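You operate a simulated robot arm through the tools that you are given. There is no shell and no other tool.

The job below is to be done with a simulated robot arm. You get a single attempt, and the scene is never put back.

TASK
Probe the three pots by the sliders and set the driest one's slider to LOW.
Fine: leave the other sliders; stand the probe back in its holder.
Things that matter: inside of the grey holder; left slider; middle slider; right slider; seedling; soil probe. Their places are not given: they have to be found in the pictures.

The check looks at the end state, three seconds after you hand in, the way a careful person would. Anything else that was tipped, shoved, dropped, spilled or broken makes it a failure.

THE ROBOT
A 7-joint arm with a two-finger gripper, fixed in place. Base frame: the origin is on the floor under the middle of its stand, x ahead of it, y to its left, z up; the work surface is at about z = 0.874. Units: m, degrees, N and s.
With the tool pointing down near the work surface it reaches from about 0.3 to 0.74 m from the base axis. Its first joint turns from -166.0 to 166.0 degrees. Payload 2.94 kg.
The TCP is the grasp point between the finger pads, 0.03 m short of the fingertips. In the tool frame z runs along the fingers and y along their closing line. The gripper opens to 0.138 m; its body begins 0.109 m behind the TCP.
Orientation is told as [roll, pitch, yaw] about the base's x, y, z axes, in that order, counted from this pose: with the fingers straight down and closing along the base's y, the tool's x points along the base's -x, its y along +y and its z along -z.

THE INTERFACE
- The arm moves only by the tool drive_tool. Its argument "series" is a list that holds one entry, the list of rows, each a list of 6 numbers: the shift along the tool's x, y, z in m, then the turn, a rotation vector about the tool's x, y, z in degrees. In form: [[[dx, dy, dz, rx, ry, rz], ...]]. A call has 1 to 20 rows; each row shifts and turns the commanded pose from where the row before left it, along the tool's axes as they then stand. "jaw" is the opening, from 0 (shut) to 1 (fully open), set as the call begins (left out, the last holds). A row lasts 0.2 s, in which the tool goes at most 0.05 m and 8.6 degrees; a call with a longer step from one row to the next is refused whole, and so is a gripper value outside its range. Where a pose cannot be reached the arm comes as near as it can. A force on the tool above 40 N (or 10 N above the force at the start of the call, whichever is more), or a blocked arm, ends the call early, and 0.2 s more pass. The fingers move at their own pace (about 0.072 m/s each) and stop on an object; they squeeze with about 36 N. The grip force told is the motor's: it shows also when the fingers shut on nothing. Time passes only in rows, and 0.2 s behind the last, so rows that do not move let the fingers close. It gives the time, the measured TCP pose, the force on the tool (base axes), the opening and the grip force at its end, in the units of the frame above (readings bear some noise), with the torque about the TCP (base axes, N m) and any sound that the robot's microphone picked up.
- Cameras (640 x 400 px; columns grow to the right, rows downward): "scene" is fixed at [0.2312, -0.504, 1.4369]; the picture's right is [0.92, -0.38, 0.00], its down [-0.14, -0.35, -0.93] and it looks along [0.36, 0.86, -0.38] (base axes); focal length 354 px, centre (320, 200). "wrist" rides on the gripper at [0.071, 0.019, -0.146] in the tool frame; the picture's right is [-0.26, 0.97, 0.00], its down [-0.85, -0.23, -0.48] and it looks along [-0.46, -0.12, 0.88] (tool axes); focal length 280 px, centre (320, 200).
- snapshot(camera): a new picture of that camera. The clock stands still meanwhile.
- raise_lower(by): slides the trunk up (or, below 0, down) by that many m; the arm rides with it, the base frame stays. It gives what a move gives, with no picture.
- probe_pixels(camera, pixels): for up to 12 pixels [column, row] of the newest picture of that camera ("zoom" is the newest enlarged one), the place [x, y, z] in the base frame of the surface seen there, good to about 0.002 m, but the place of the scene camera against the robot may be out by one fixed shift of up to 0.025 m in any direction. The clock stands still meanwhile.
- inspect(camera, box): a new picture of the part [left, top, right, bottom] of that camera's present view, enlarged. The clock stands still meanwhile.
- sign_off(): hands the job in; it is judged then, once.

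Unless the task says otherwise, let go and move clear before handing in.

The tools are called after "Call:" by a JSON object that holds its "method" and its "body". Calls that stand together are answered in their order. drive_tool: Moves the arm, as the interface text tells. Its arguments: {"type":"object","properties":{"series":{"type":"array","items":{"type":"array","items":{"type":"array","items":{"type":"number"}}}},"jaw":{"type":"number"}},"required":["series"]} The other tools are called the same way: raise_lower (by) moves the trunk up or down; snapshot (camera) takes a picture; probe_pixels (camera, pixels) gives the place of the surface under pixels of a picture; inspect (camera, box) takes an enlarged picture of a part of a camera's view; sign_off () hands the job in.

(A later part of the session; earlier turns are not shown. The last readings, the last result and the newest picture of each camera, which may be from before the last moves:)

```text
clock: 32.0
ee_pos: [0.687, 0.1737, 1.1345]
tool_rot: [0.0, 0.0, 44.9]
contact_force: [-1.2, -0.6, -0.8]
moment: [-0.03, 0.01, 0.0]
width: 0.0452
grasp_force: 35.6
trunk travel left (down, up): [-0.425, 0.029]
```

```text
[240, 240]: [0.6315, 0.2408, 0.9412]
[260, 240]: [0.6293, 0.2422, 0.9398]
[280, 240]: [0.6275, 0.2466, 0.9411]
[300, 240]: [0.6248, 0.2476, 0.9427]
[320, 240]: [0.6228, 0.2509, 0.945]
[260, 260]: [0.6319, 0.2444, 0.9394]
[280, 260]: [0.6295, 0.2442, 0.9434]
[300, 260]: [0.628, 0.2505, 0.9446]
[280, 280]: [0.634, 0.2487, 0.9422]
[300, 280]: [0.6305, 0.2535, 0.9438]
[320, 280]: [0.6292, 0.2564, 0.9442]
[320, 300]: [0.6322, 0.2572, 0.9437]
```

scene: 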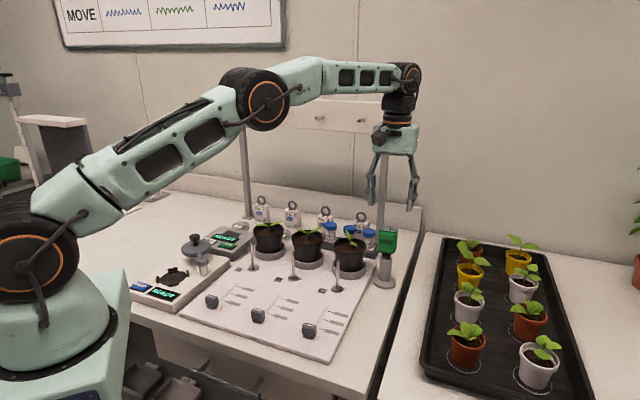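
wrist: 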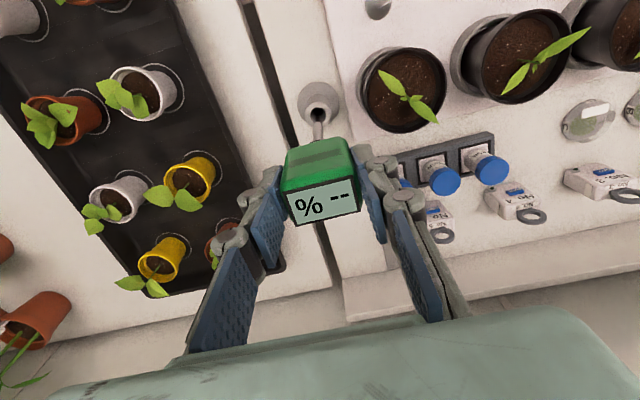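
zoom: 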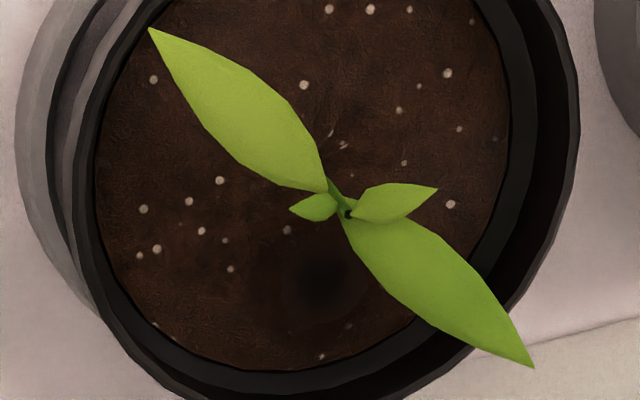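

The dark centre is at zoom (325,282) → (0.629, 0.257). Before moving there I'll check where the rack upright and crossbar stand relative to the arm.

Call:
{"method": "snapshot", "body": {"camera": "scene"}}

Call:
{"method": "probe_pixels", "body": {"camera": "scene", "pixels": [[380, 220], [384, 150], [246, 190], [250, 110], [330, 120], [385, 120], [320, 128], [365, 119], [300, 240], [360, 220]]}}

```text
taken
```

scene: 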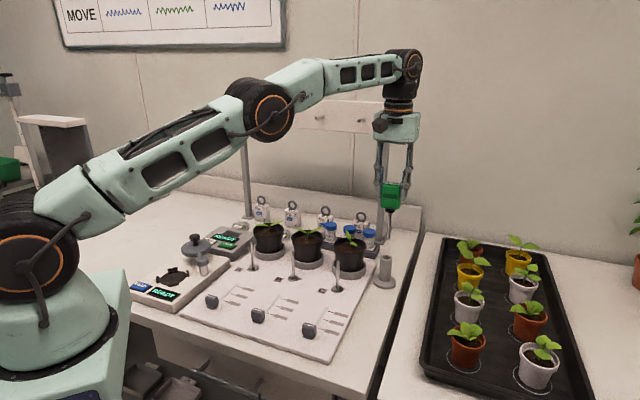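

```text
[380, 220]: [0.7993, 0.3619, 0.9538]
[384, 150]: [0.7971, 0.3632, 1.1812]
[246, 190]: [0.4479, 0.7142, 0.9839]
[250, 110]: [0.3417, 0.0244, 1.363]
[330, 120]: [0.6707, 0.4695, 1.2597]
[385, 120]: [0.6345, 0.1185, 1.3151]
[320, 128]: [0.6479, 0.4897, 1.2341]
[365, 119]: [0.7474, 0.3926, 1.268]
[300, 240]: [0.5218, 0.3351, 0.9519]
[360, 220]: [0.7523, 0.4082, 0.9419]
```

The rack is over 0.15 m behind the pots, so the way is clear. Moving the rod tip above pot C's dimple.

Call:
{"method": "drive_tool", "body": {"series": [[[0, 0, -0.02, 0, 0, 0], [-0.0067, 0.0338, 0, 0, 0, 0], [-0.0067, 0.0338, 0, 0, 0, 0], [-0.0068, 0.0339, 0, 0, 0, 0], [0, 0, 0, 0, 0, 0]]]}}

Call:
{"method": "inspect", "body": {"camera": "scene", "box": [320, 180, 390, 280]}}

Call:
{"method": "snapshot", "body": {"camera": "wrist"}}

```text
clock: 33.2
ee_pos: [0.6302, 0.2609, 1.154]
tool_rot: [0.0, 0.0, 44.7]
contact_force: [0.2, 0.1, -1.3]
moment: [0.02, 0.03, -0.02]
width: 0.045
grasp_force: 35.8
trunk travel left (down, up): [-0.425, 0.029]
```

```text
4.00 times, centred on (355, 230) of scene
```

zoom: 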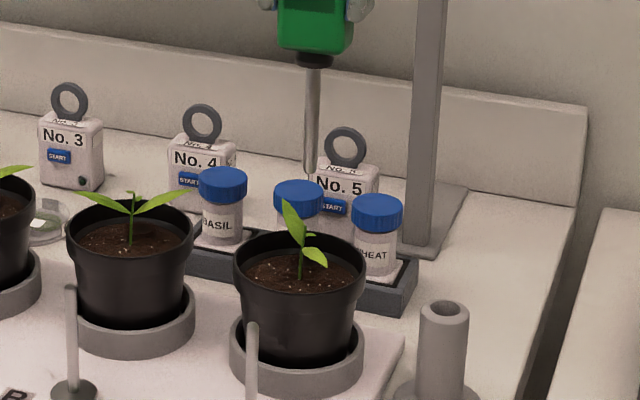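

```text
taken
```

wrist: 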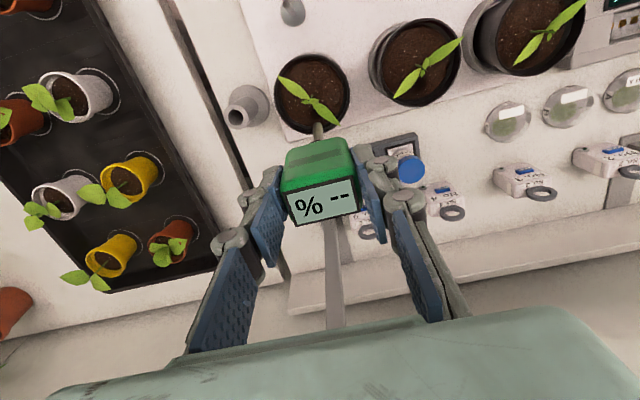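

Call:
{"method": "probe_pixels", "body": {"camera": "zoom", "pixels": [[309, 165], [310, 140], [312, 90], [300, 278], [301, 268], [316, 262], [295, 262], [325, 265], [310, 262], [303, 235]]}}

Call:
{"method": "inspect", "body": {"camera": "wrist", "box": [270, 50, 360, 150]}}

```text
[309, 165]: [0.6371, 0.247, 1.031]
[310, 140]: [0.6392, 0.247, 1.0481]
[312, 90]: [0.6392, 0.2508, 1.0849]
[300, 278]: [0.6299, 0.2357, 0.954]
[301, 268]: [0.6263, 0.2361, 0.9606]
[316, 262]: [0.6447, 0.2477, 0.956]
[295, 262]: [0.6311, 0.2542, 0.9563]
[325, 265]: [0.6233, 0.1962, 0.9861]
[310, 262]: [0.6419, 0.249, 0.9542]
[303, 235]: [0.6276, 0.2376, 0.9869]
```

```text
4.00 times, centred on (315, 100) of wrist
```

zoom: 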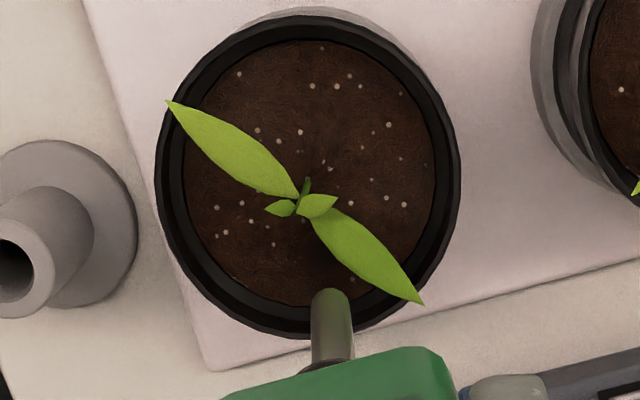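

Tip is over the dimple within ~1 mm. Lowering to just above the soil first.

Call:
{"method": "drive_tool", "body": {"series": [[[0, 0, 0.022, 0, 0, 0], [0, 0, 0.022, 0, 0, 0], [0, 0, 0.02, 0, 0, 0], [0, 0, 0, 0, 0, 0]]]}}

Call:
{"method": "inspect", "body": {"camera": "scene", "box": [330, 215, 375, 265]}}

Call:
{"method": "inspect", "body": {"camera": "wrist", "box": [260, 70, 370, 180]}}

```text
clock: 34.2
ee_pos: [0.6302, 0.2608, 1.0888]
tool_rot: [0.0, 0.0, 45.0]
contact_force: [-0.2, 0.4, -0.1]
moment: [-0.04, -0.01, -0.02]
width: 0.0452
grasp_force: 35.5
trunk travel left (down, up): [-0.425, 0.029]
```

```text
8.00 times, centred on (352, 240) of scene
```

zoom: 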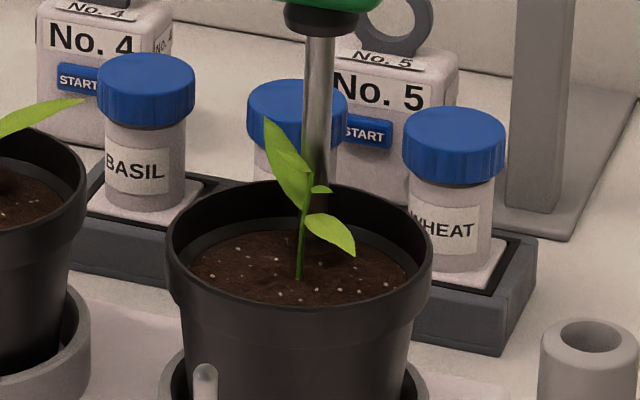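

```text
3.64 times, centred on (315, 125) of wrist
```

zoom: 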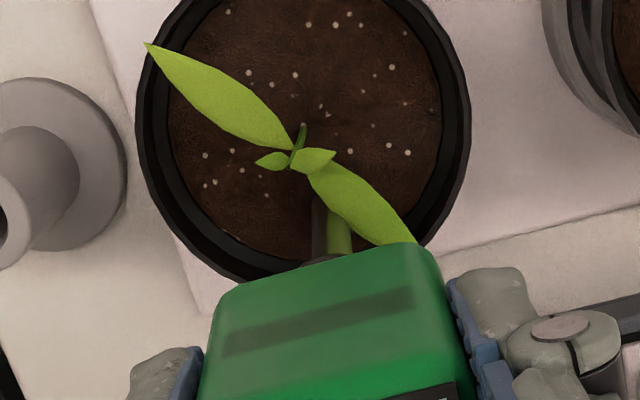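

The rod passes just beside the leaf. Now lowering in 5 mm steps to feel the soil.

Call:
{"method": "drive_tool", "body": {"series": [[[0, 0, 0.005, 0, 0, 0], [0, 0, 0.005, 0, 0, 0], [0, 0, 0.005, 0, 0, 0], [0, 0, 0, 0, 0, 0]]]}}

```text
clock: 35.2
ee_pos: [0.6304, 0.2606, 1.0744]
tool_rot: [0.0, 0.0, 44.9]
contact_force: [0.8, 0.8, -1.4]
moment: [0.02, 0.01, -0.01]
width: 0.045
grasp_force: 36.1
trunk travel left (down, up): [-0.425, 0.029]
```

Tip should be at ≈0.936 with no resistance. Continuing.

Call:
{"method": "drive_tool", "body": {"series": [[[0, 0, 0.005, 0, 0, 0], [0, 0, 0.005, 0, 0, 0], [0, 0, 0, 0, 0, 0]]]}}

Call:
{"method": "inspect", "body": {"camera": "scene", "box": [330, 200, 375, 265]}}

```text
clock: 36.0
ee_pos: [0.6308, 0.2594, 1.0636]
tool_rot: [0.0, -0.1, 45.0]
contact_force: [0.1, -0.8, -0.2]
moment: [-0.02, 0.01, -0.03]
width: 0.0452
grasp_force: 35.7
trunk travel left (down, up): [-0.425, 0.029]
```

```text
6.15 times, centred on (352, 232) of scene
```

zoom: 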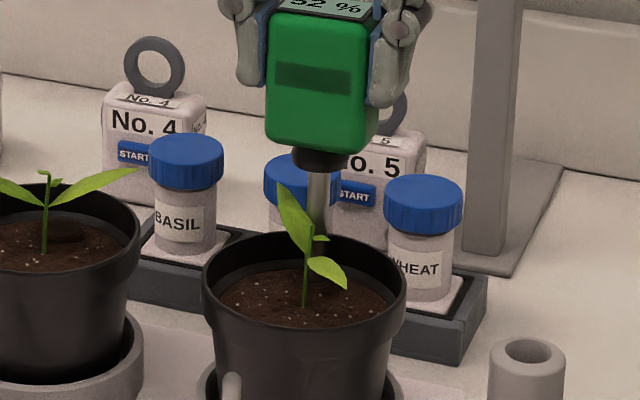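

It penetrates freely here and the display now shows a number. Reading it.

Call:
{"method": "drive_tool", "body": {"series": [[[0, 0, 0.003, 0, 0, 0], [0, 0, 0, 0, 0, 0], [0, 0, 0, 0, 0, 0], [0, 0, 0, 0, 0, 0], [0, 0, 0, 0, 0, 0], [0, 0, 0, 0, 0, 0]]]}}

Call:
{"method": "inspect", "body": {"camera": "wrist", "box": [270, 130, 380, 240]}}

Call:
{"method": "inspect", "body": {"camera": "scene", "box": [340, 185, 370, 225]}}

```text
clock: 37.4
ee_pos: [0.6314, 0.2604, 1.0607]
tool_rot: [0.0, 0.1, 45.0]
contact_force: [0.3, -0.6, -1.3]
moment: [0.01, -0.03, 0.0]
width: 0.0452
grasp_force: 35.9
trunk travel left (down, up): [-0.425, 0.029]
```

```text
3.64 times, centred on (325, 185) of wrist
```

zoom: 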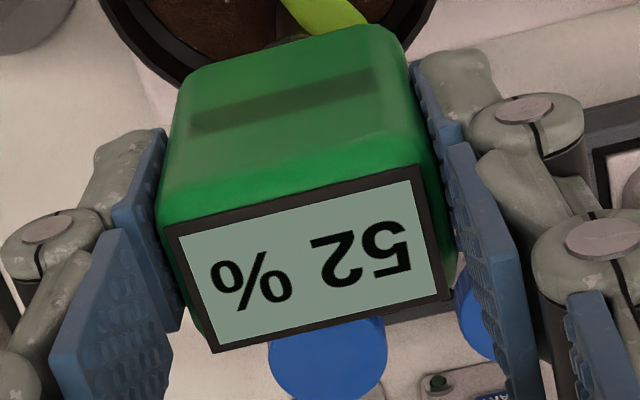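

```text
10.00 times, centred on (355, 205) of scene
```

zoom: 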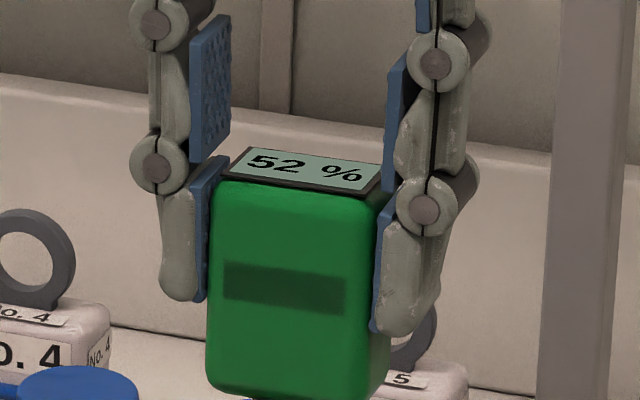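

Pot C (right) reads 52 %, steady. Lifting straight out and moving along the row to pot B's dimple.

Call:
{"method": "drive_tool", "body": {"series": [[[0, 0, -0.02, 0, 0, 0], [0, 0, -0.03, 0, 0, 0], [0, 0, -0.045, 0, 0, 0], [0, 0.0411, 0, 0, 0, 0], [0, 0.0411, 0, 0, 0, 0], [0, 0.0411, 0, 0, 0, 0], [0, 0, 0, 0, 0, 0]]]}}

Call:
{"method": "inspect", "body": {"camera": "scene", "box": [280, 190, 340, 265]}}

Call:
{"method": "snapshot", "body": {"camera": "wrist"}}

```text
clock: 39.0
ee_pos: [0.5425, 0.3475, 1.1569]
tool_rot: [0.1, 0.1, 44.8]
contact_force: [0.4, 0.3, -1.6]
moment: [-0.02, 0.01, 0.01]
width: 0.045
grasp_force: 35.7
trunk travel left (down, up): [-0.425, 0.029]
```

```text
5.33 times, centred on (310, 228) of scene
```

zoom: 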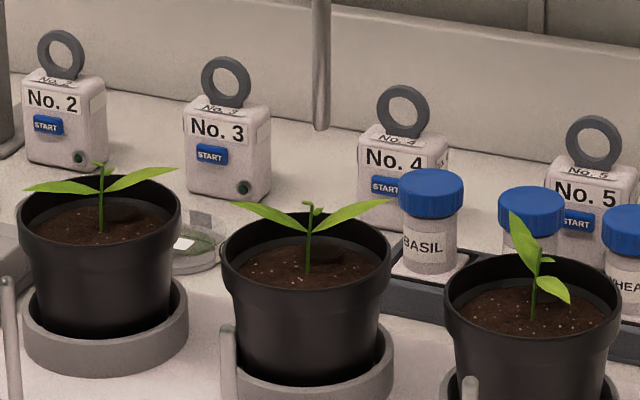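

```text
taken
```

wrist: 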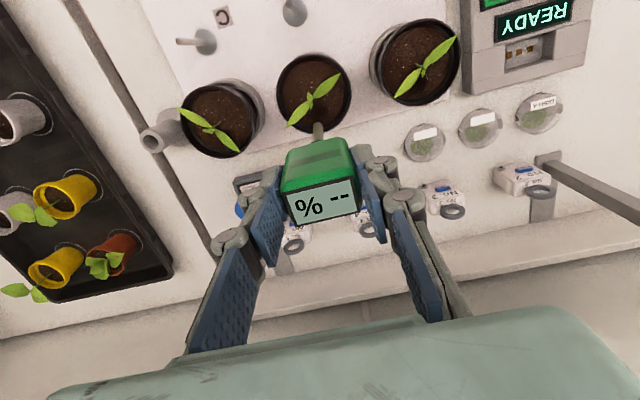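

Call:
{"method": "probe_pixels", "body": {"camera": "zoom", "pixels": [[321, 120], [321, 90], [322, 50], [325, 255], [335, 250], [315, 258], [308, 270], [325, 262], [345, 258], [325, 248]]}}

Call:
{"method": "inspect", "body": {"camera": "wrist", "box": [265, 45, 365, 145]}}

```text
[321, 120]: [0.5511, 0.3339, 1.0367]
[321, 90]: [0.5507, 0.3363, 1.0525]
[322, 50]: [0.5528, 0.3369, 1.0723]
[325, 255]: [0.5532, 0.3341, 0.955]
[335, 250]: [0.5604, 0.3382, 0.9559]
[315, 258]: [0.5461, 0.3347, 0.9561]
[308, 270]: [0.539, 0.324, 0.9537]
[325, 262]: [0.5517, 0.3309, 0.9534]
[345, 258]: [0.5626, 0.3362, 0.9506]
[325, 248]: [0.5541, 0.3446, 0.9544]
```

```text
4.00 times, centred on (315, 95) of wrist
```

zoom: 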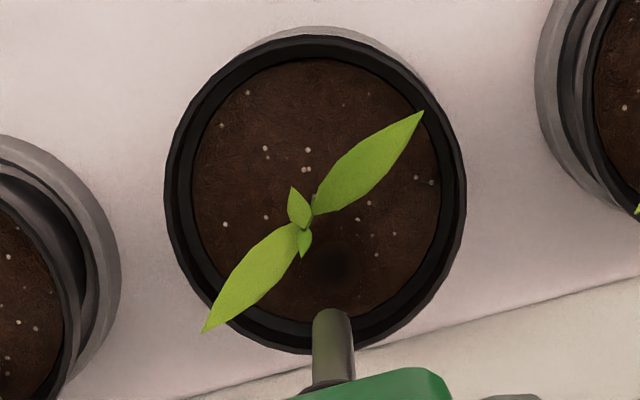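

Pot B's dimple is clearly visible at wrist-zoom (332,262). I'll get its position.

Call:
{"method": "probe_pixels", "body": {"camera": "zoom", "pixels": [[332, 262], [318, 262], [346, 262], [332, 245], [332, 280], [305, 262], [360, 262], [333, 312], [333, 330], [300, 225]]}}

```text
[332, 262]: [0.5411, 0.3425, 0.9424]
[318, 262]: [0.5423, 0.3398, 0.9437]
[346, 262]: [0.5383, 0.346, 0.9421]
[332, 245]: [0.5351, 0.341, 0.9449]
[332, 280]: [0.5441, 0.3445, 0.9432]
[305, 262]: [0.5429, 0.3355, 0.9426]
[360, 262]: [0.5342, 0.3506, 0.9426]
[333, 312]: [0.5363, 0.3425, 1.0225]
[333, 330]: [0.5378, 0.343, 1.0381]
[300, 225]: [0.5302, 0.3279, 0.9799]
```

Tip is within 2 mm of B's dimple centre (0.541, 0.3425); small correction, then lower to the same depth as before.

Call:
{"method": "drive_tool", "body": {"series": [[[0.0014, -0.0014, 0.022, 0, 0, 0], [0, 0, 0.022, 0, 0, 0], [0, 0, 0.022, 0, 0, 0], [0, 0, 0.006, 0, 0, 0], [0, 0, 0.006, 0, 0, 0], [0, 0, 0.006, 0, 0, 0], [0, 0, 0.006, 0, 0, 0], [0, 0, 0.006, 0, 0, 0], [0, 0, 0, 0, 0, 0], [0, 0, 0, 0, 0, 0], [0, 0, 0, 0, 0, 0], [0, 0, 0, 0, 0, 0], [0, 0, 0, 0, 0, 0]]]}}

Call:
{"method": "inspect", "body": {"camera": "wrist", "box": [270, 130, 380, 240]}}

Call:
{"method": "inspect", "body": {"camera": "scene", "box": [285, 185, 335, 265]}}

```text
clock: 41.8
ee_pos: [0.5432, 0.3443, 1.0604]
tool_rot: [0.0, 0.0, 45.0]
contact_force: [-1.4, 0.3, -1.0]
moment: [0.0, 0.0, -0.01]
width: 0.045
grasp_force: 36.2
trunk travel left (down, up): [-0.425, 0.029]
```

```text
3.64 times, centred on (325, 185) of wrist
```

zoom: 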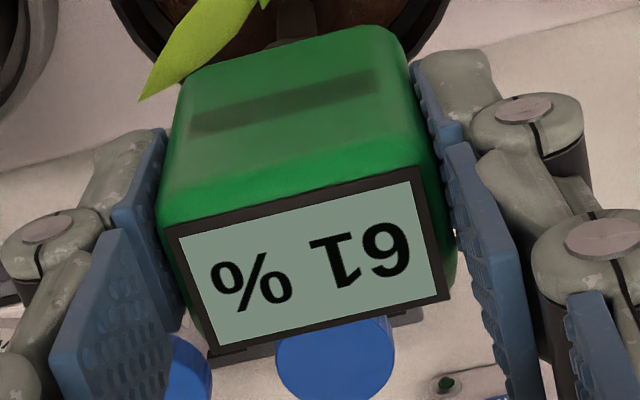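

```text
5.00 times, centred on (310, 225) of scene
```

zoom: 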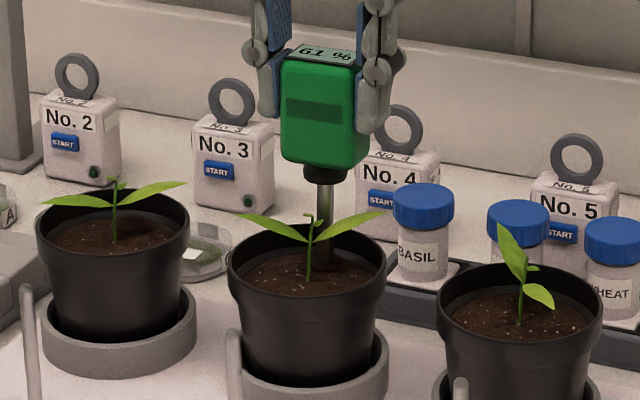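

Pot B (middle) reads 61 %. Lifting out and moving on to pot A.

Call:
{"method": "drive_tool", "body": {"series": [[[0, 0, -0.02, 0, 0, 0], [0, 0, -0.03, 0, 0, 0], [0, 0, -0.046, 0, 0, 0], [0, 0.0411, 0, 0, 0, 0], [0, 0.0411, 0, 0, 0, 0], [0, 0.0411, 0, 0, 0, 0], [0, 0, 0, 0, 0, 0]]]}}

Call:
{"method": "inspect", "body": {"camera": "scene", "box": [240, 180, 300, 260]}}

Call:
{"method": "inspect", "body": {"camera": "wrist", "box": [265, 45, 365, 145]}}

Call:
{"method": "probe_pixels", "body": {"camera": "zoom", "pixels": [[332, 262], [318, 262], [346, 262], [332, 245], [332, 280], [305, 262], [360, 262], [333, 312], [333, 330], [300, 225]]}}

```text
clock: 43.4
ee_pos: [0.456, 0.4331, 1.1583]
tool_rot: [0.1, -0.1, 44.9]
contact_force: [0.4, 0.5, -0.9]
moment: [-0.02, 0.03, -0.04]
width: 0.0449
grasp_force: 35.5
trunk travel left (down, up): [-0.425, 0.029]
```

```text
5.00 times, centred on (270, 220) of scene
```

zoom: 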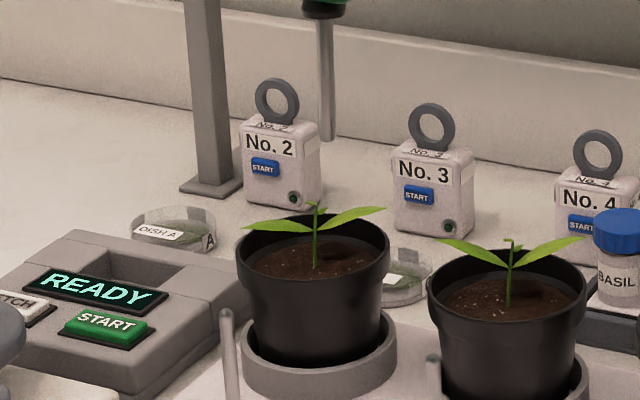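

```text
4.00 times, centred on (315, 95) of wrist
```

zoom: 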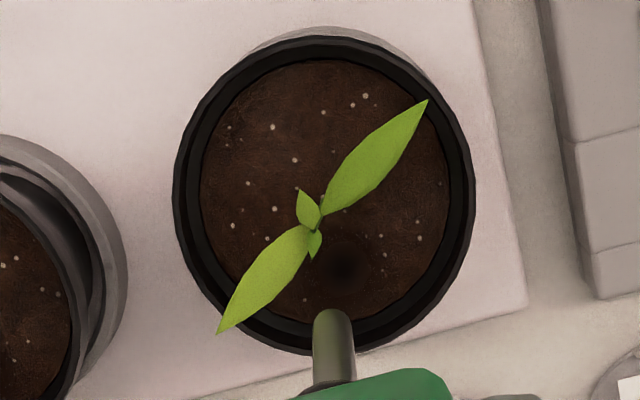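

```text
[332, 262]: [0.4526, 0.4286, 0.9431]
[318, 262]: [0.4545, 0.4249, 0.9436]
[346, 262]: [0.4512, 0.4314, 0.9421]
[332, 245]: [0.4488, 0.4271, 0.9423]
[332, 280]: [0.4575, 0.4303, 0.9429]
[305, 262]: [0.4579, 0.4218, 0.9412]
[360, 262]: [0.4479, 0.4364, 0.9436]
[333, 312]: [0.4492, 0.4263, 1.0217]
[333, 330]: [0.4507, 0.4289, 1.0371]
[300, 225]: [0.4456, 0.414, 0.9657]
```

Pot A's dimple centre is at zoom (342,262) → (0.4516, 0.4306); the tip is ~2.5 mm off, I'll correct and lower.

Call:
{"method": "drive_tool", "body": {"series": [[[0.001, 0.0024, 0.022, 0, 0, 0], [0, 0, 0.022, 0, 0, 0], [0, 0, 0.022, 0, 0, 0], [0, 0, 0.006, 0, 0, 0], [0, 0, 0.006, 0, 0, 0], [0, 0, 0.006, 0, 0, 0], [0, 0, 0.006, 0, 0, 0], [0, 0, 0.007, 0, 0, 0], [0, 0, 0, 0, 0, 0], [0, 0, 0, 0, 0, 0], [0, 0, 0, 0, 0, 0], [0, 0, 0, 0, 0, 0], [0, 0, 0, 0, 0, 0]]]}}

Call:
{"method": "inspect", "body": {"camera": "wrist", "box": [270, 130, 380, 240]}}

Call:
{"method": "inspect", "body": {"camera": "scene", "box": [245, 175, 295, 260]}}

```text
clock: 46.2
ee_pos: [0.4546, 0.4332, 1.0598]
tool_rot: [0.0, 0.0, 44.9]
contact_force: [-0.7, 0.3, 0.0]
moment: [-0.04, -0.01, 0.03]
width: 0.0448
grasp_force: 35.8
trunk travel left (down, up): [-0.425, 0.029]
```

```text
3.64 times, centred on (325, 185) of wrist
```

zoom: 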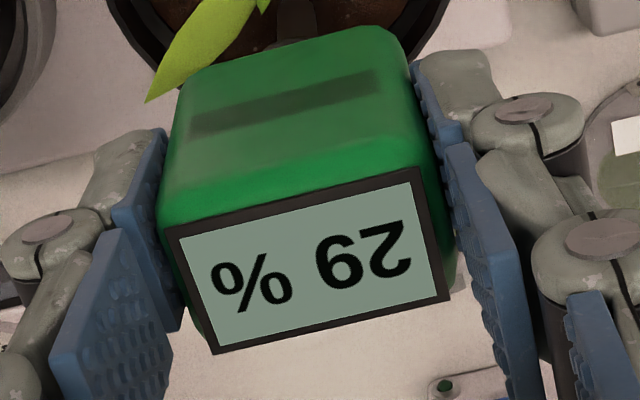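

```text
4.71 times, centred on (270, 218) of scene
```

zoom: 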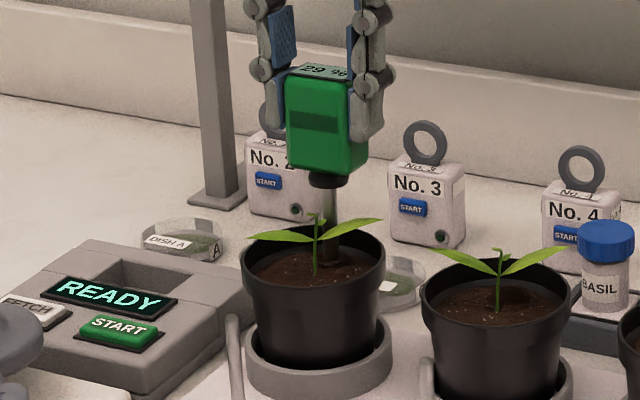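

Pot A (left) reads 29 %, the driest (A 29, B 61, C 52). Now lifting out and carrying the probe back above its holder.

Call:
{"method": "drive_tool", "body": {"series": [[[0, 0, -0.02, 0, 0, 0], [0, 0, -0.03, 0, 0, 0], [0, 0, -0.048, 0, 0, 0], [0.0024, -0.03877, 0, 0, 0, 0], [0.0024, -0.03877, 0, 0, 0, 0], [0.0024, -0.03877, 0, 0, 0, 0], [0.0024, -0.03877, 0, 0, 0, 0], [0.0024, -0.03877, 0, 0, 0, 0], [0.0024, -0.03877, 0, 0, 0, 0], [0.0024, -0.03877, 0, 0, 0, 0], [0.0024, -0.03877, 0, 0, 0, 0], [0.0024, -0.03877, 0, 0, 0, 0], [0, 0, 0, 0, 0, 0]]]}}

Call:
{"method": "inspect", "body": {"camera": "scene", "box": [360, 180, 410, 292]}}

Call:
{"method": "inspect", "body": {"camera": "wrist", "box": [270, 60, 370, 180]}}

```text
clock: 49.0
ee_pos: [0.6844, 0.17, 1.1582]
tool_rot: [-0.1, 0.0, 44.9]
contact_force: [0.1, -0.3, -0.1]
moment: [-0.02, 0.01, 0.02]
width: 0.0451
grasp_force: 35.9
trunk travel left (down, up): [-0.425, 0.029]
```

```text
3.57 times, centred on (385, 236) of scene
```

zoom: 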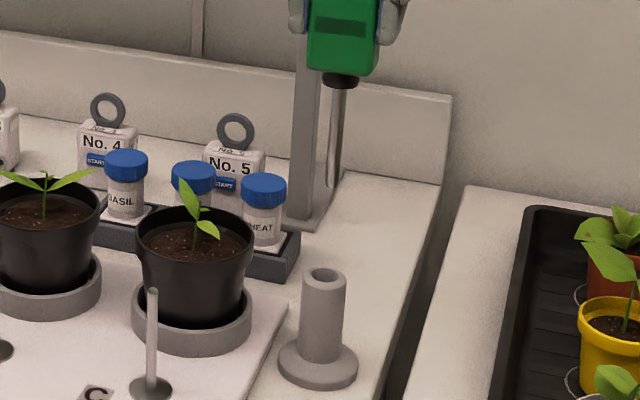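

```text
3.33 times, centred on (320, 120) of wrist
```

zoom: 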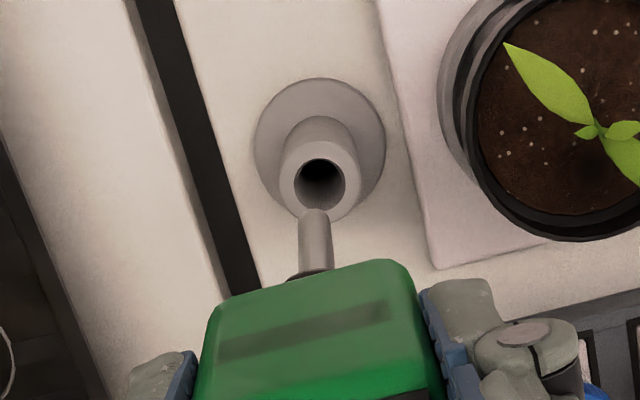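

Call:
{"method": "probe_pixels", "body": {"camera": "zoom", "pixels": [[313, 216], [313, 235], [314, 255], [285, 180], [357, 180], [320, 215], [300, 205], [340, 210], [322, 150], [288, 190], [352, 195]]}}

Call:
{"method": "inspect", "body": {"camera": "scene", "box": [360, 180, 410, 292]}}

Call:
{"method": "probe_pixels", "body": {"camera": "zoom", "pixels": [[332, 180], [334, 150], [337, 110], [302, 278], [345, 282], [324, 270], [324, 286], [340, 94]]}}

```text
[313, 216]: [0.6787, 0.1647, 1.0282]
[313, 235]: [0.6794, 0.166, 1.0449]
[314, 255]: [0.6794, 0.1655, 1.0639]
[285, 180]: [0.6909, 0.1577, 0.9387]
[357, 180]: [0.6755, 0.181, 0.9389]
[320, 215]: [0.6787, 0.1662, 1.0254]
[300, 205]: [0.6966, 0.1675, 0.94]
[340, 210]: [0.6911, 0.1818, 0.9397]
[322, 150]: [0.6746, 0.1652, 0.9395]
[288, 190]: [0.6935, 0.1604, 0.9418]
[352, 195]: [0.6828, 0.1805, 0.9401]
```

```text
3.57 times, centred on (385, 236) of scene
```

zoom: 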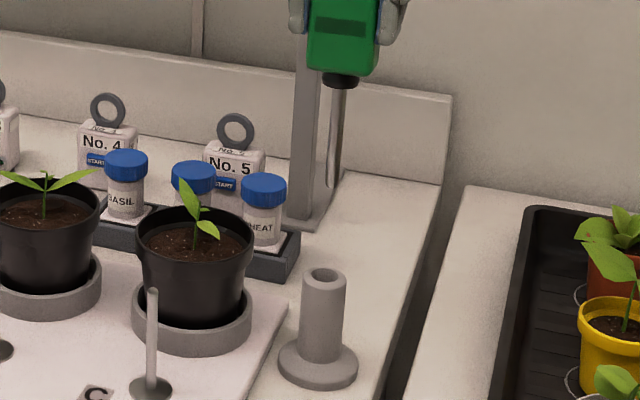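

```text
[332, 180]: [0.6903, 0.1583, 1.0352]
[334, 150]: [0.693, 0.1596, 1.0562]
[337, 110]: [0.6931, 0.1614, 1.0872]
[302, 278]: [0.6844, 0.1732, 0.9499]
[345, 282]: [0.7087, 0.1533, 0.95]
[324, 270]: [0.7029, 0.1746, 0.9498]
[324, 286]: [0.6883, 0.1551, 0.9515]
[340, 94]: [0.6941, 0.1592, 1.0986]
```

The rod tip is ~3 mm in front of the holder's centre (0.6845, 0.1705). I'll shift −3 mm along tool x and lower it in.

Call:
{"method": "drive_tool", "body": {"series": [[[-0.003, 0, 0.03, 0, 0, 0], [0, 0, 0.03, 0, 0, 0], [0, 0, 0.02, 0, 0, 0], [0, 0, 0.015, 0, 0, 0], [0, 0, 0.015, 0, 0, 0], [0, 0, 0.015, 0, 0, 0], [0, 0, 0.008, 0, 0, 0], [0, 0, 0, 0, 0, 0]]]}}

Call:
{"method": "inspect", "body": {"camera": "scene", "box": [360, 180, 410, 292]}}

```text
clock: 50.8
ee_pos: [0.6868, 0.1723, 1.0241]
tool_rot: [0.0, 0.1, 44.9]
contact_force: [0.4, 0.6, -1.2]
moment: [0.04, 0.01, -0.03]
width: 0.045
grasp_force: 35.7
trunk travel left (down, up): [-0.425, 0.029]
```

```text
3.57 times, centred on (385, 236) of scene
```

zoom: 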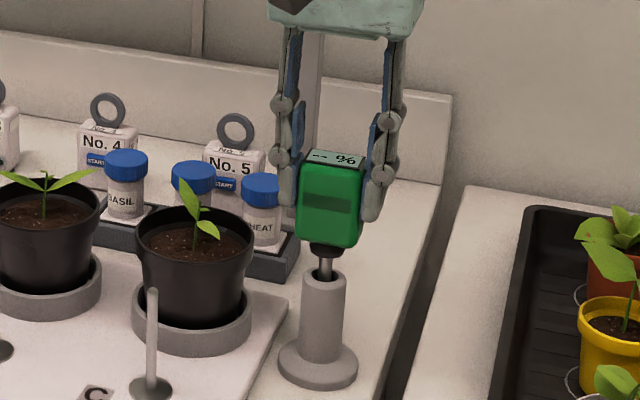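

The rod is in the bore without side load. Lowering the last ~1 cm until the bottom is felt.

Call:
{"method": "drive_tool", "body": {"series": [[[0, 0, 0.005, 0, 0, 0], [0, 0, 0.003, 0, 0, 0], [0, 0, 0.002, 0, 0, 0], [0, 0, 0, 0, 0, 0]]]}}

Call:
{"method": "drive_tool", "body": {"series": [[[0, 0, 0.0015, 0, 0, 0], [0, 0, 0, 0, 0, 0]]]}}

```text
clock: 51.8
ee_pos: [0.6872, 0.1724, 1.0151]
tool_rot: [0.0, 0.0, 45.0]
contact_force: [0.2, -1.0, -1.1]
moment: [0.01, 0.01, 0.02]
width: 0.0451
grasp_force: 36.0
trunk travel left (down, up): [-0.425, 0.029]
```

```text
clock: 52.4
ee_pos: [0.6877, 0.174, 1.0127]
tool_rot: [0.0, 0.0, 44.9]
contact_force: [-0.1, 0.1, 1.2]
moment: [-0.02, 0.04, 0.01]
width: 0.0451
grasp_force: 36.1
trunk travel left (down, up): [-0.425, 0.029]
```

At z=1.0127 (the pick height) light contact starts. Releasing, then rising straight up.

Call:
{"method": "drive_tool", "body": {"series": [[[0, 0, 0, 0, 0, 0], [0, 0, 0, 0, 0, 0], [0, 0, 0, 0, 0, 0]]], "jaw": 0.45}}

Call:
{"method": "inspect", "body": {"camera": "scene", "box": [360, 180, 410, 292]}}

Call:
{"method": "snapshot", "body": {"camera": "wrist"}}

```text
clock: 53.2
ee_pos: [0.6869, 0.1729, 1.0139]
tool_rot: [0.0, 0.0, 44.9]
contact_force: [0.3, 0.3, -0.9]
moment: [0.01, -0.01, -0.01]
width: 0.0621
grasp_force: 0.0
trunk travel left (down, up): [-0.425, 0.029]
```

```text
3.57 times, centred on (385, 236) of scene
```

zoom: 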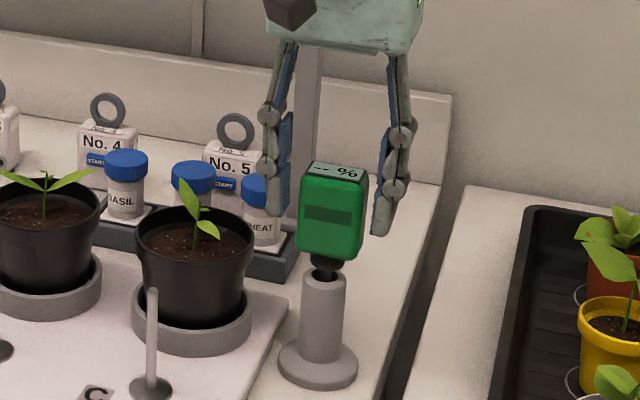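

```text
taken
```

wrist: 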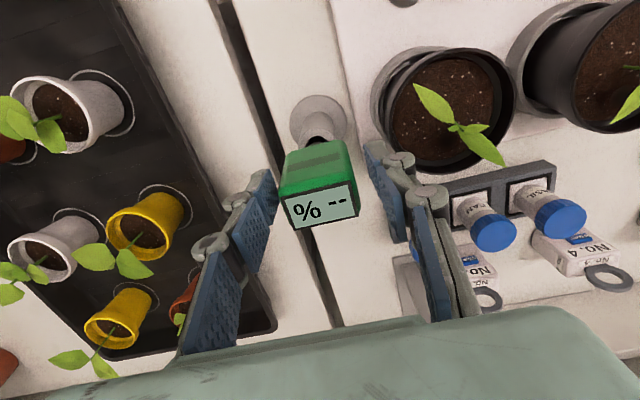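

The probe stands in its holder. I'll rise clear, then swing over to slider A (left) with the jaw narrowed, keeping high for a look.

Call:
{"method": "drive_tool", "body": {"series": [[[0, 0, -0.01, 0, 0, 0], [0, 0, -0.02, 0, 0, 0], [0, 0, -0.03, 0, 0, 0], [0, 0, -0.04, 0, 0, 0], [0, 0, -0.04, 0, 0, 0], [0, 0, 0, 0, 0, 0]]]}}

Call:
{"method": "inspect", "body": {"camera": "scene", "box": [366, 222, 406, 294]}}

Call:
{"method": "inspect", "body": {"camera": "scene", "box": [180, 250, 260, 330]}}

```text
clock: 54.6
ee_pos: [0.6847, 0.1733, 1.1516]
tool_rot: [0.0, 0.0, 44.9]
contact_force: [0.2, 0.0, -0.9]
moment: [0.01, 0.07, -0.03]
width: 0.0622
grasp_force: 0.0
out of reach, approached as far as the arm can: row 5
trunk travel left (down, up): [-0.425, 0.029]
```

```text
5.56 times, centred on (386, 258) of scene
```

zoom: 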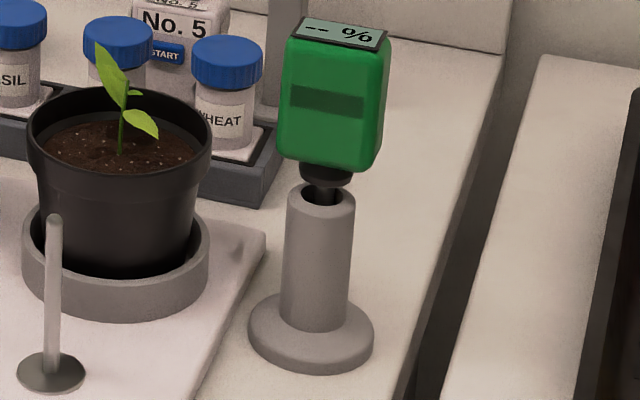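

```text
5.00 times, centred on (220, 290) of scene
```

zoom: 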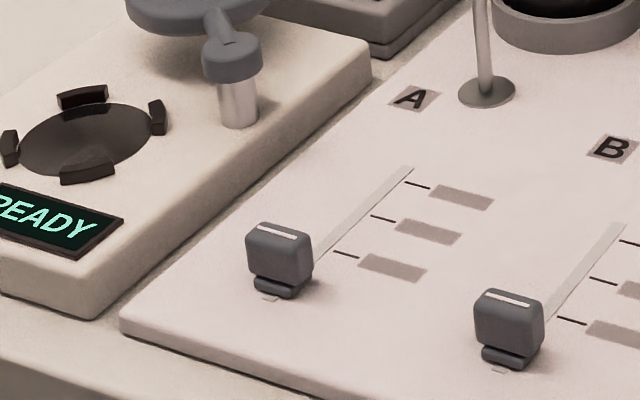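

The probe is back in its holder. Now measuring slider A's knob, track and tick marks in the scene zoom.

Call:
{"method": "probe_pixels", "body": {"camera": "zoom", "pixels": [[335, 252], [373, 216], [407, 183], [357, 259], [395, 220], [429, 188], [408, 168], [270, 298], [278, 233], [300, 237], [258, 228], [325, 250]]}}

Call:
{"method": "probe_pixels", "body": {"camera": "zoom", "pixels": [[247, 235], [312, 245], [250, 270], [308, 275], [265, 222], [280, 285], [205, 225], [255, 200], [330, 110], [235, 80], [392, 268], [428, 231]]}}

```text
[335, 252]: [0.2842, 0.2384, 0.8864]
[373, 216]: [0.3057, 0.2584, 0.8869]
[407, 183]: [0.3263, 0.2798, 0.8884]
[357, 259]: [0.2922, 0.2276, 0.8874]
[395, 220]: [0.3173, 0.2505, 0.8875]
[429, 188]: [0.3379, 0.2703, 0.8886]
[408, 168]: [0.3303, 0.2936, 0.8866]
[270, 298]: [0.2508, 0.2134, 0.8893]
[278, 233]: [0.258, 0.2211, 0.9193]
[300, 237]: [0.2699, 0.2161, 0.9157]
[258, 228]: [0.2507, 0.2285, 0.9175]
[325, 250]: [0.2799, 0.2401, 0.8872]
```

```text
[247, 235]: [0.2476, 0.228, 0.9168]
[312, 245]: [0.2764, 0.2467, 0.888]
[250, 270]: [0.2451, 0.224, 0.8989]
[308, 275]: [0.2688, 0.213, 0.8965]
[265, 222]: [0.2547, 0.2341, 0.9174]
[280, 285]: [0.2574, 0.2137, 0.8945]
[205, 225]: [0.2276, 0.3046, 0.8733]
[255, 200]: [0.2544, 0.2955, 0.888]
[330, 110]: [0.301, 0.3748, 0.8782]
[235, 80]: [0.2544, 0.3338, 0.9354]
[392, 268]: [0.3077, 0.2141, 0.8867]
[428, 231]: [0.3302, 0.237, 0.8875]
```

Ticks are spaced ≈0.030 m and the knob sits one equal step before the first tick (an off position). I'll fly over to slider A at z≈1.15, then turn to yaw −45° so the fingers close along the slide direction.

Call:
{"method": "drive_tool", "body": {"series": [[[0.02694, 0.03857, 0, 0, 0, 0], [0.02694, 0.03857, 0, 0, 0, 0], [0.02694, 0.03857, 0, 0, 0, 0], [0.02694, 0.03857, 0, 0, 0, 0], [0.02694, 0.03857, 0, 0, 0, 0], [0.02694, 0.03857, 0, 0, 0, 0], [0.02694, 0.03857, 0, 0, 0, 0], [0.02694, 0.03857, 0, 0, 0, 0], [0.02694, 0.03857, 0, 0, 0, 0], [0, 0, 0, 0, 0, 8.18], [0, 0, 0, 0, 0, 8.18], [0, 0, 0, 0, 0, 8.18], [0, 0, 0, 0, 0, 8.18], [0, 0, 0, 0, 0, 8.18], [0, 0, 0, 0, 0, 8.18], [0, 0, 0, 0, 0, 8.18], [0, 0, 0, 0, 0, 8.18], [0, 0, 0, 0, 0, 8.18], [0, 0, 0, 0, 0, 8.18], [0, 0, 0, 0, 0, 8.2]]], "jaw": 0.36}}

Call:
{"method": "snapshot", "body": {"camera": "wrist"}}

Call:
{"method": "snapshot", "body": {"camera": "scene"}}

```text
clock: 58.8
ee_pos: [0.2662, 0.248, 1.1487]
tool_rot: [-0.5, 0.2, -45.3]
contact_force: [0.0, 0.4, 0.9]
moment: [0.0, -0.01, -0.04]
width: 0.0499
grasp_force: 0.1
trunk travel left (down, up): [-0.425, 0.029]
```

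```text
taken
```

wrist: 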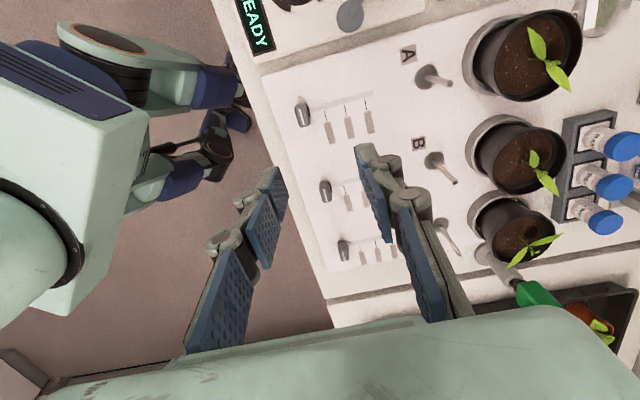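

```text
taken
```

scene: 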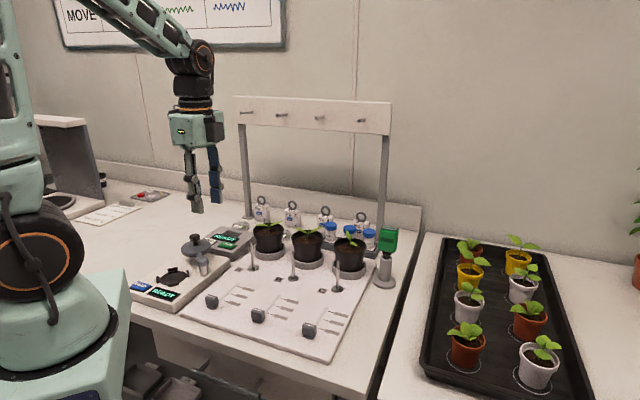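

Slider A is at wrist pixels (303,113) with its ticks at (328..368, 105..130). Checking the labels from this view and measuring.

Call:
{"method": "inspect", "body": {"camera": "wrist", "box": [285, 75, 395, 155]}}

Call:
{"method": "probe_pixels", "body": {"camera": "zoom", "pixels": [[105, 190], [98, 160], [112, 225], [240, 185], [352, 160], [460, 135], [255, 230], [370, 205], [478, 180], [535, 105], [150, 190], [95, 200]]}}

```text
5.00 times, centred on (340, 115) of wrist
```

zoom: 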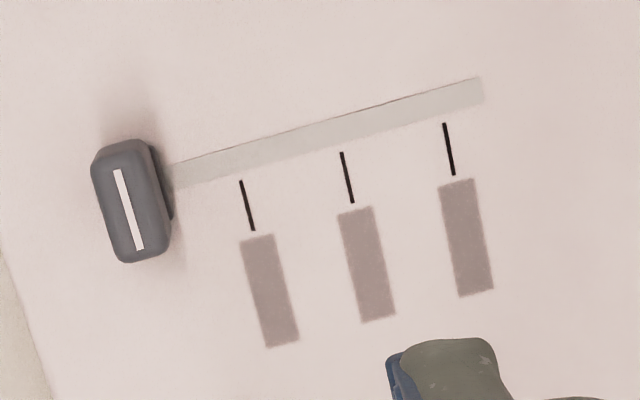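

```text
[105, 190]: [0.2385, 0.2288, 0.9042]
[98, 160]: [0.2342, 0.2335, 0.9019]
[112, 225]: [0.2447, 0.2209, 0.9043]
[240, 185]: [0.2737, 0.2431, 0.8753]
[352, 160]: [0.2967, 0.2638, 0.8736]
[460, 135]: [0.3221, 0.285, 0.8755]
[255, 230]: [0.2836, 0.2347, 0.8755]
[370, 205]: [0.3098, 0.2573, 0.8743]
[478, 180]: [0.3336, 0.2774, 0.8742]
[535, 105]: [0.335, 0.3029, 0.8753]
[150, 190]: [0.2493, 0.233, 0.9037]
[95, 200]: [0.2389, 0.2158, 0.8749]
```

Call:
{"method": "probe_pixels", "body": {"camera": "zoom", "pixels": [[129, 210], [118, 173], [139, 247], [96, 175], [160, 215], [130, 145], [140, 258], [170, 190], [246, 205], [347, 178], [449, 148], [320, 130]]}}

```text
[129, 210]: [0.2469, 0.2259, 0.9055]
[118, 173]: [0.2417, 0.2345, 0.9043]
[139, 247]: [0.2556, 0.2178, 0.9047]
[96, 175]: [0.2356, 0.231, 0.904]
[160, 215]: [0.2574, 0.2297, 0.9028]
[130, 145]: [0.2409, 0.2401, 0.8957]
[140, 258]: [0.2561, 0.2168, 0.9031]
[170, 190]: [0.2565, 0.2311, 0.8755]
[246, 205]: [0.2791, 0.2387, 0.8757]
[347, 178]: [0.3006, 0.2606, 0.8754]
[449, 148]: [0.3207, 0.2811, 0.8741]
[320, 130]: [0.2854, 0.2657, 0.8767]
```

Knob centre is (0.2485, 0.2273) in slide coordinate s≈0.336; first tick at s≈0.366, i.e. 0.030 m further. Coming down to just above the knob first.

Call:
{"method": "drive_tool", "body": {"series": [[[-0.0004, -0.0054, 0.0377, 0, 0, -0.3], [-0.0004, -0.0054, 0.0377, 0, 0, 0], [-0.0004, -0.0054, 0.0377, 0, 0, 0], [-0.0004, -0.0054, 0.0377, 0, 0, 0], [-0.0005, -0.0055, 0.0377, 0, 0, 0], [0, 0, 0, 0, 0, 0]]]}}

Call:
{"method": "snapshot", "body": {"camera": "wrist"}}

Call:
{"method": "inspect", "body": {"camera": "scene", "box": [170, 220, 290, 330]}}

```text
clock: 60.2
ee_pos: [0.2487, 0.2269, 0.9626]
tool_rot: [0.1, 0.0, -44.8]
contact_force: [0.1, 0.4, 0.4]
moment: [-0.03, -0.02, 0.04]
width: 0.0497
grasp_force: 0.0
trunk travel left (down, up): [-0.425, 0.029]
```

```text
taken
```

wrist: 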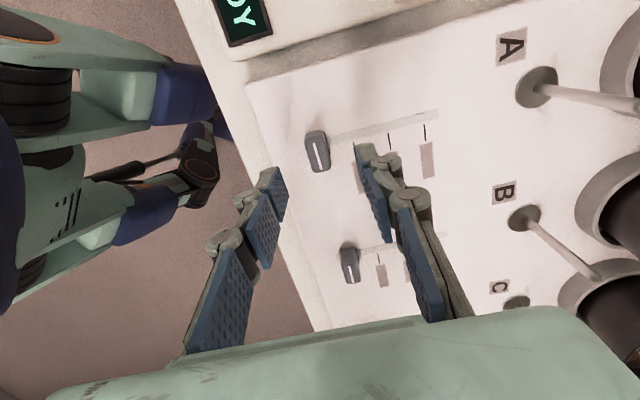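

```text
3.64 times, centred on (230, 275) of scene
```

zoom: 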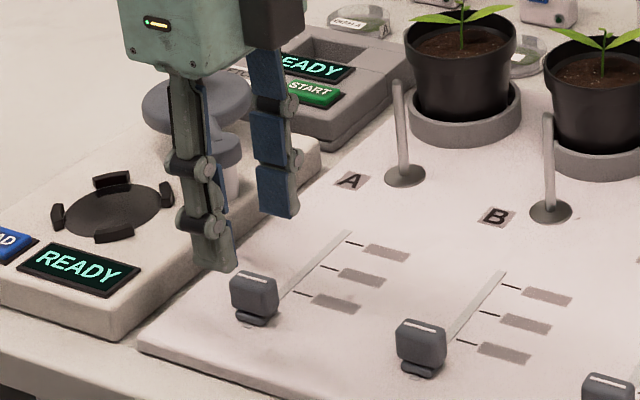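

The knob is centred within ~3 mm. Small correction and descend around the knob to TCP z≈0.912 (fingertips ≈7 mm above the board).

Call:
{"method": "drive_tool", "body": {"series": [[[0.003, -0.002, 0.017, 0, 0, 0], [0, 0, 0.017, 0, 0, 0], [0, 0, 0.015, 0, 0, 0], [0, 0, 0, 0, 0, 0]]]}}

Call:
{"method": "snapshot", "body": {"camera": "wrist"}}

Call:
{"method": "inspect", "body": {"camera": "scene", "box": [180, 255, 260, 320]}}

```text
clock: 61.2
ee_pos: [0.2452, 0.2266, 0.9142]
tool_rot: [-0.1, 0.0, -44.7]
contact_force: [-0.4, 0.4, 1.1]
moment: [0.0, 0.0, 0.0]
width: 0.0498
grasp_force: 0.0
trunk travel left (down, up): [-0.425, 0.029]
```

```text
taken
```

wrist: 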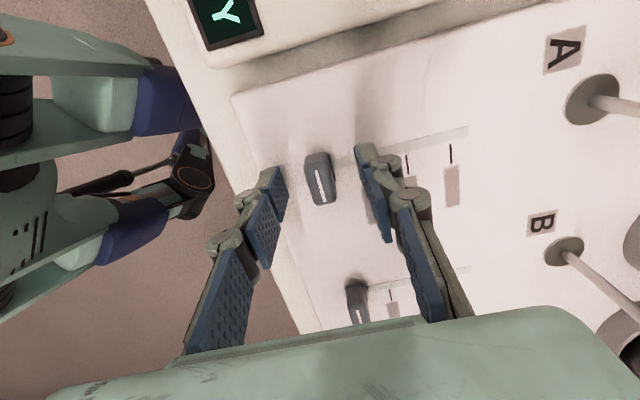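

```text
6.15 times, centred on (220, 288) of scene
```

zoom: 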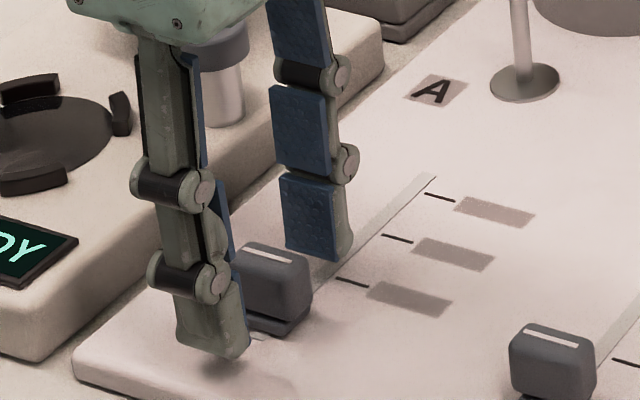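

The knob is centred between the pads at (319,182). Closing gently on it.

Call:
{"method": "drive_tool", "body": {"series": [[[0, 0, 0, 0, 0, 0], [0, 0, 0, 0, 0, 0], [0, 0, 0, 0, 0, 0]]], "jaw": 0.0}}

Call:
{"method": "inspect", "body": {"camera": "wrist", "box": [260, 110, 400, 210]}}

Call:
{"method": "inspect", "body": {"camera": "scene", "box": [180, 255, 260, 320]}}

```text
clock: 62.0
ee_pos: [0.2459, 0.227, 0.9153]
tool_rot: [-0.1, 0.0, -44.8]
contact_force: [1.2, 0.3, -1.9]
moment: [-0.01, -0.03, -0.13]
width: 0.0153
grasp_force: 41.3
trunk travel left (down, up): [-0.425, 0.029]
```

```text
4.00 times, centred on (330, 160) of wrist
```

zoom: 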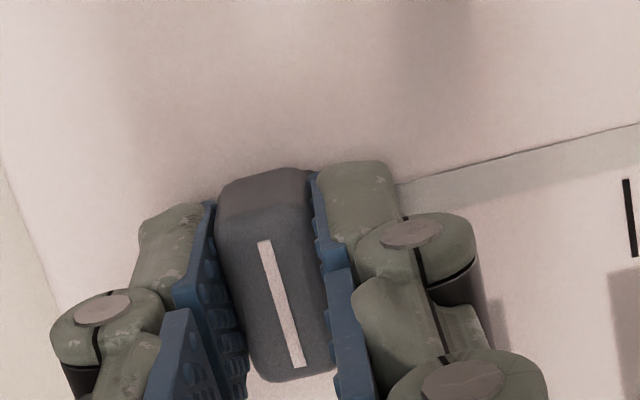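

```text
6.15 times, centred on (220, 288) of scene
```

zoom: 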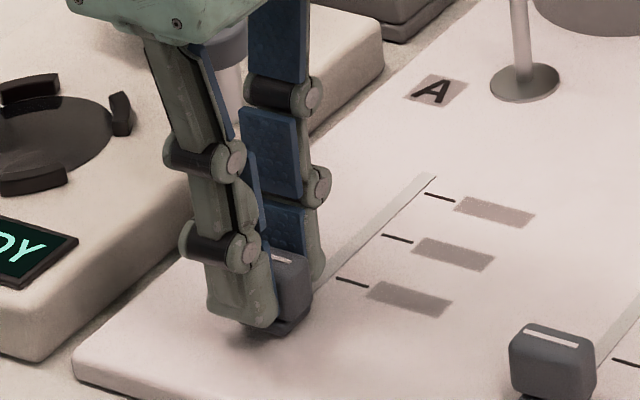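

The knob is held (width 0.0153). Sliding it along the track (+tool y) in small steps, watching force and sounds.

Call:
{"method": "drive_tool", "body": {"series": [[[0, 0.005, 0, 0, 0, 0], [0, 0.005, 0, 0, 0, 0], [0, 0.005, 0, 0, 0, 0], [0, 0, 0, 0, 0, 0]]]}}

Call:
{"method": "inspect", "body": {"camera": "wrist", "box": [260, 110, 400, 210]}}

```text
clock: 63.0
ee_pos: [0.2586, 0.2381, 0.914]
tool_rot: [-0.1, -0.1, -44.8]
contact_force: [-0.9, 2.5, -4.7]
moment: [0.09, 0.08, -0.21]
width: 0.015
grasp_force: 41.1
trunk travel left (down, up): [-0.425, 0.029]
```

```text
4.00 times, centred on (330, 160) of wrist
```

zoom: 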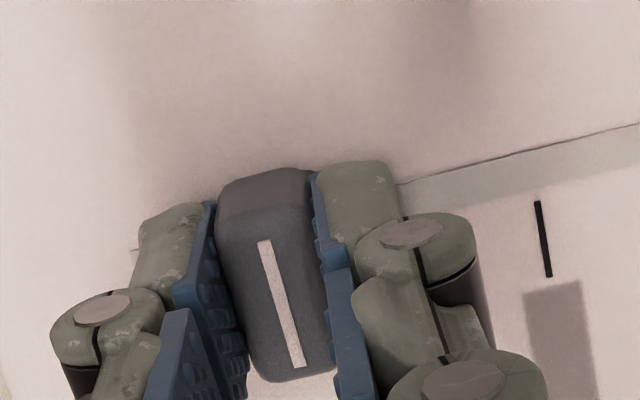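

The knob follows with low force and no detent so far (now s≈0.351). Continuing to the first tick at s≈0.366.

Call:
{"method": "drive_tool", "body": {"series": [[[0, 0.005, 0, 0, 0, 0], [0, 0.005, 0, 0, 0, 0], [0, 0.0045, 0, 0, 0, 0], [0, 0, 0, 0, 0, 0]]]}}

Call:
{"method": "inspect", "body": {"camera": "wrist", "box": [260, 110, 400, 250]}}

Call:
{"method": "inspect", "body": {"camera": "scene", "box": [180, 255, 260, 320]}}

```text
clock: 64.0
ee_pos: [0.2679, 0.2482, 0.9138]
tool_rot: [0.0, 0.0, -44.9]
contact_force: [1.3, 0.3, -4.6]
moment: [-0.04, -0.05, -0.14]
width: 0.0151
grasp_force: 41.5
trunk travel left (down, up): [-0.425, 0.029]
```

```text
2.86 times, centred on (330, 180) of wrist
```

zoom: 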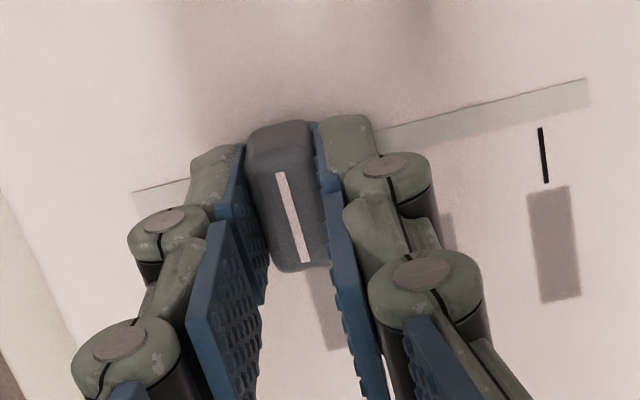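

```text
6.15 times, centred on (220, 288) of scene
```

zoom: 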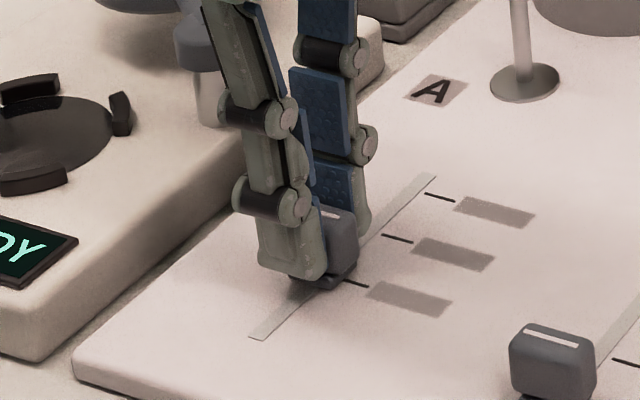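

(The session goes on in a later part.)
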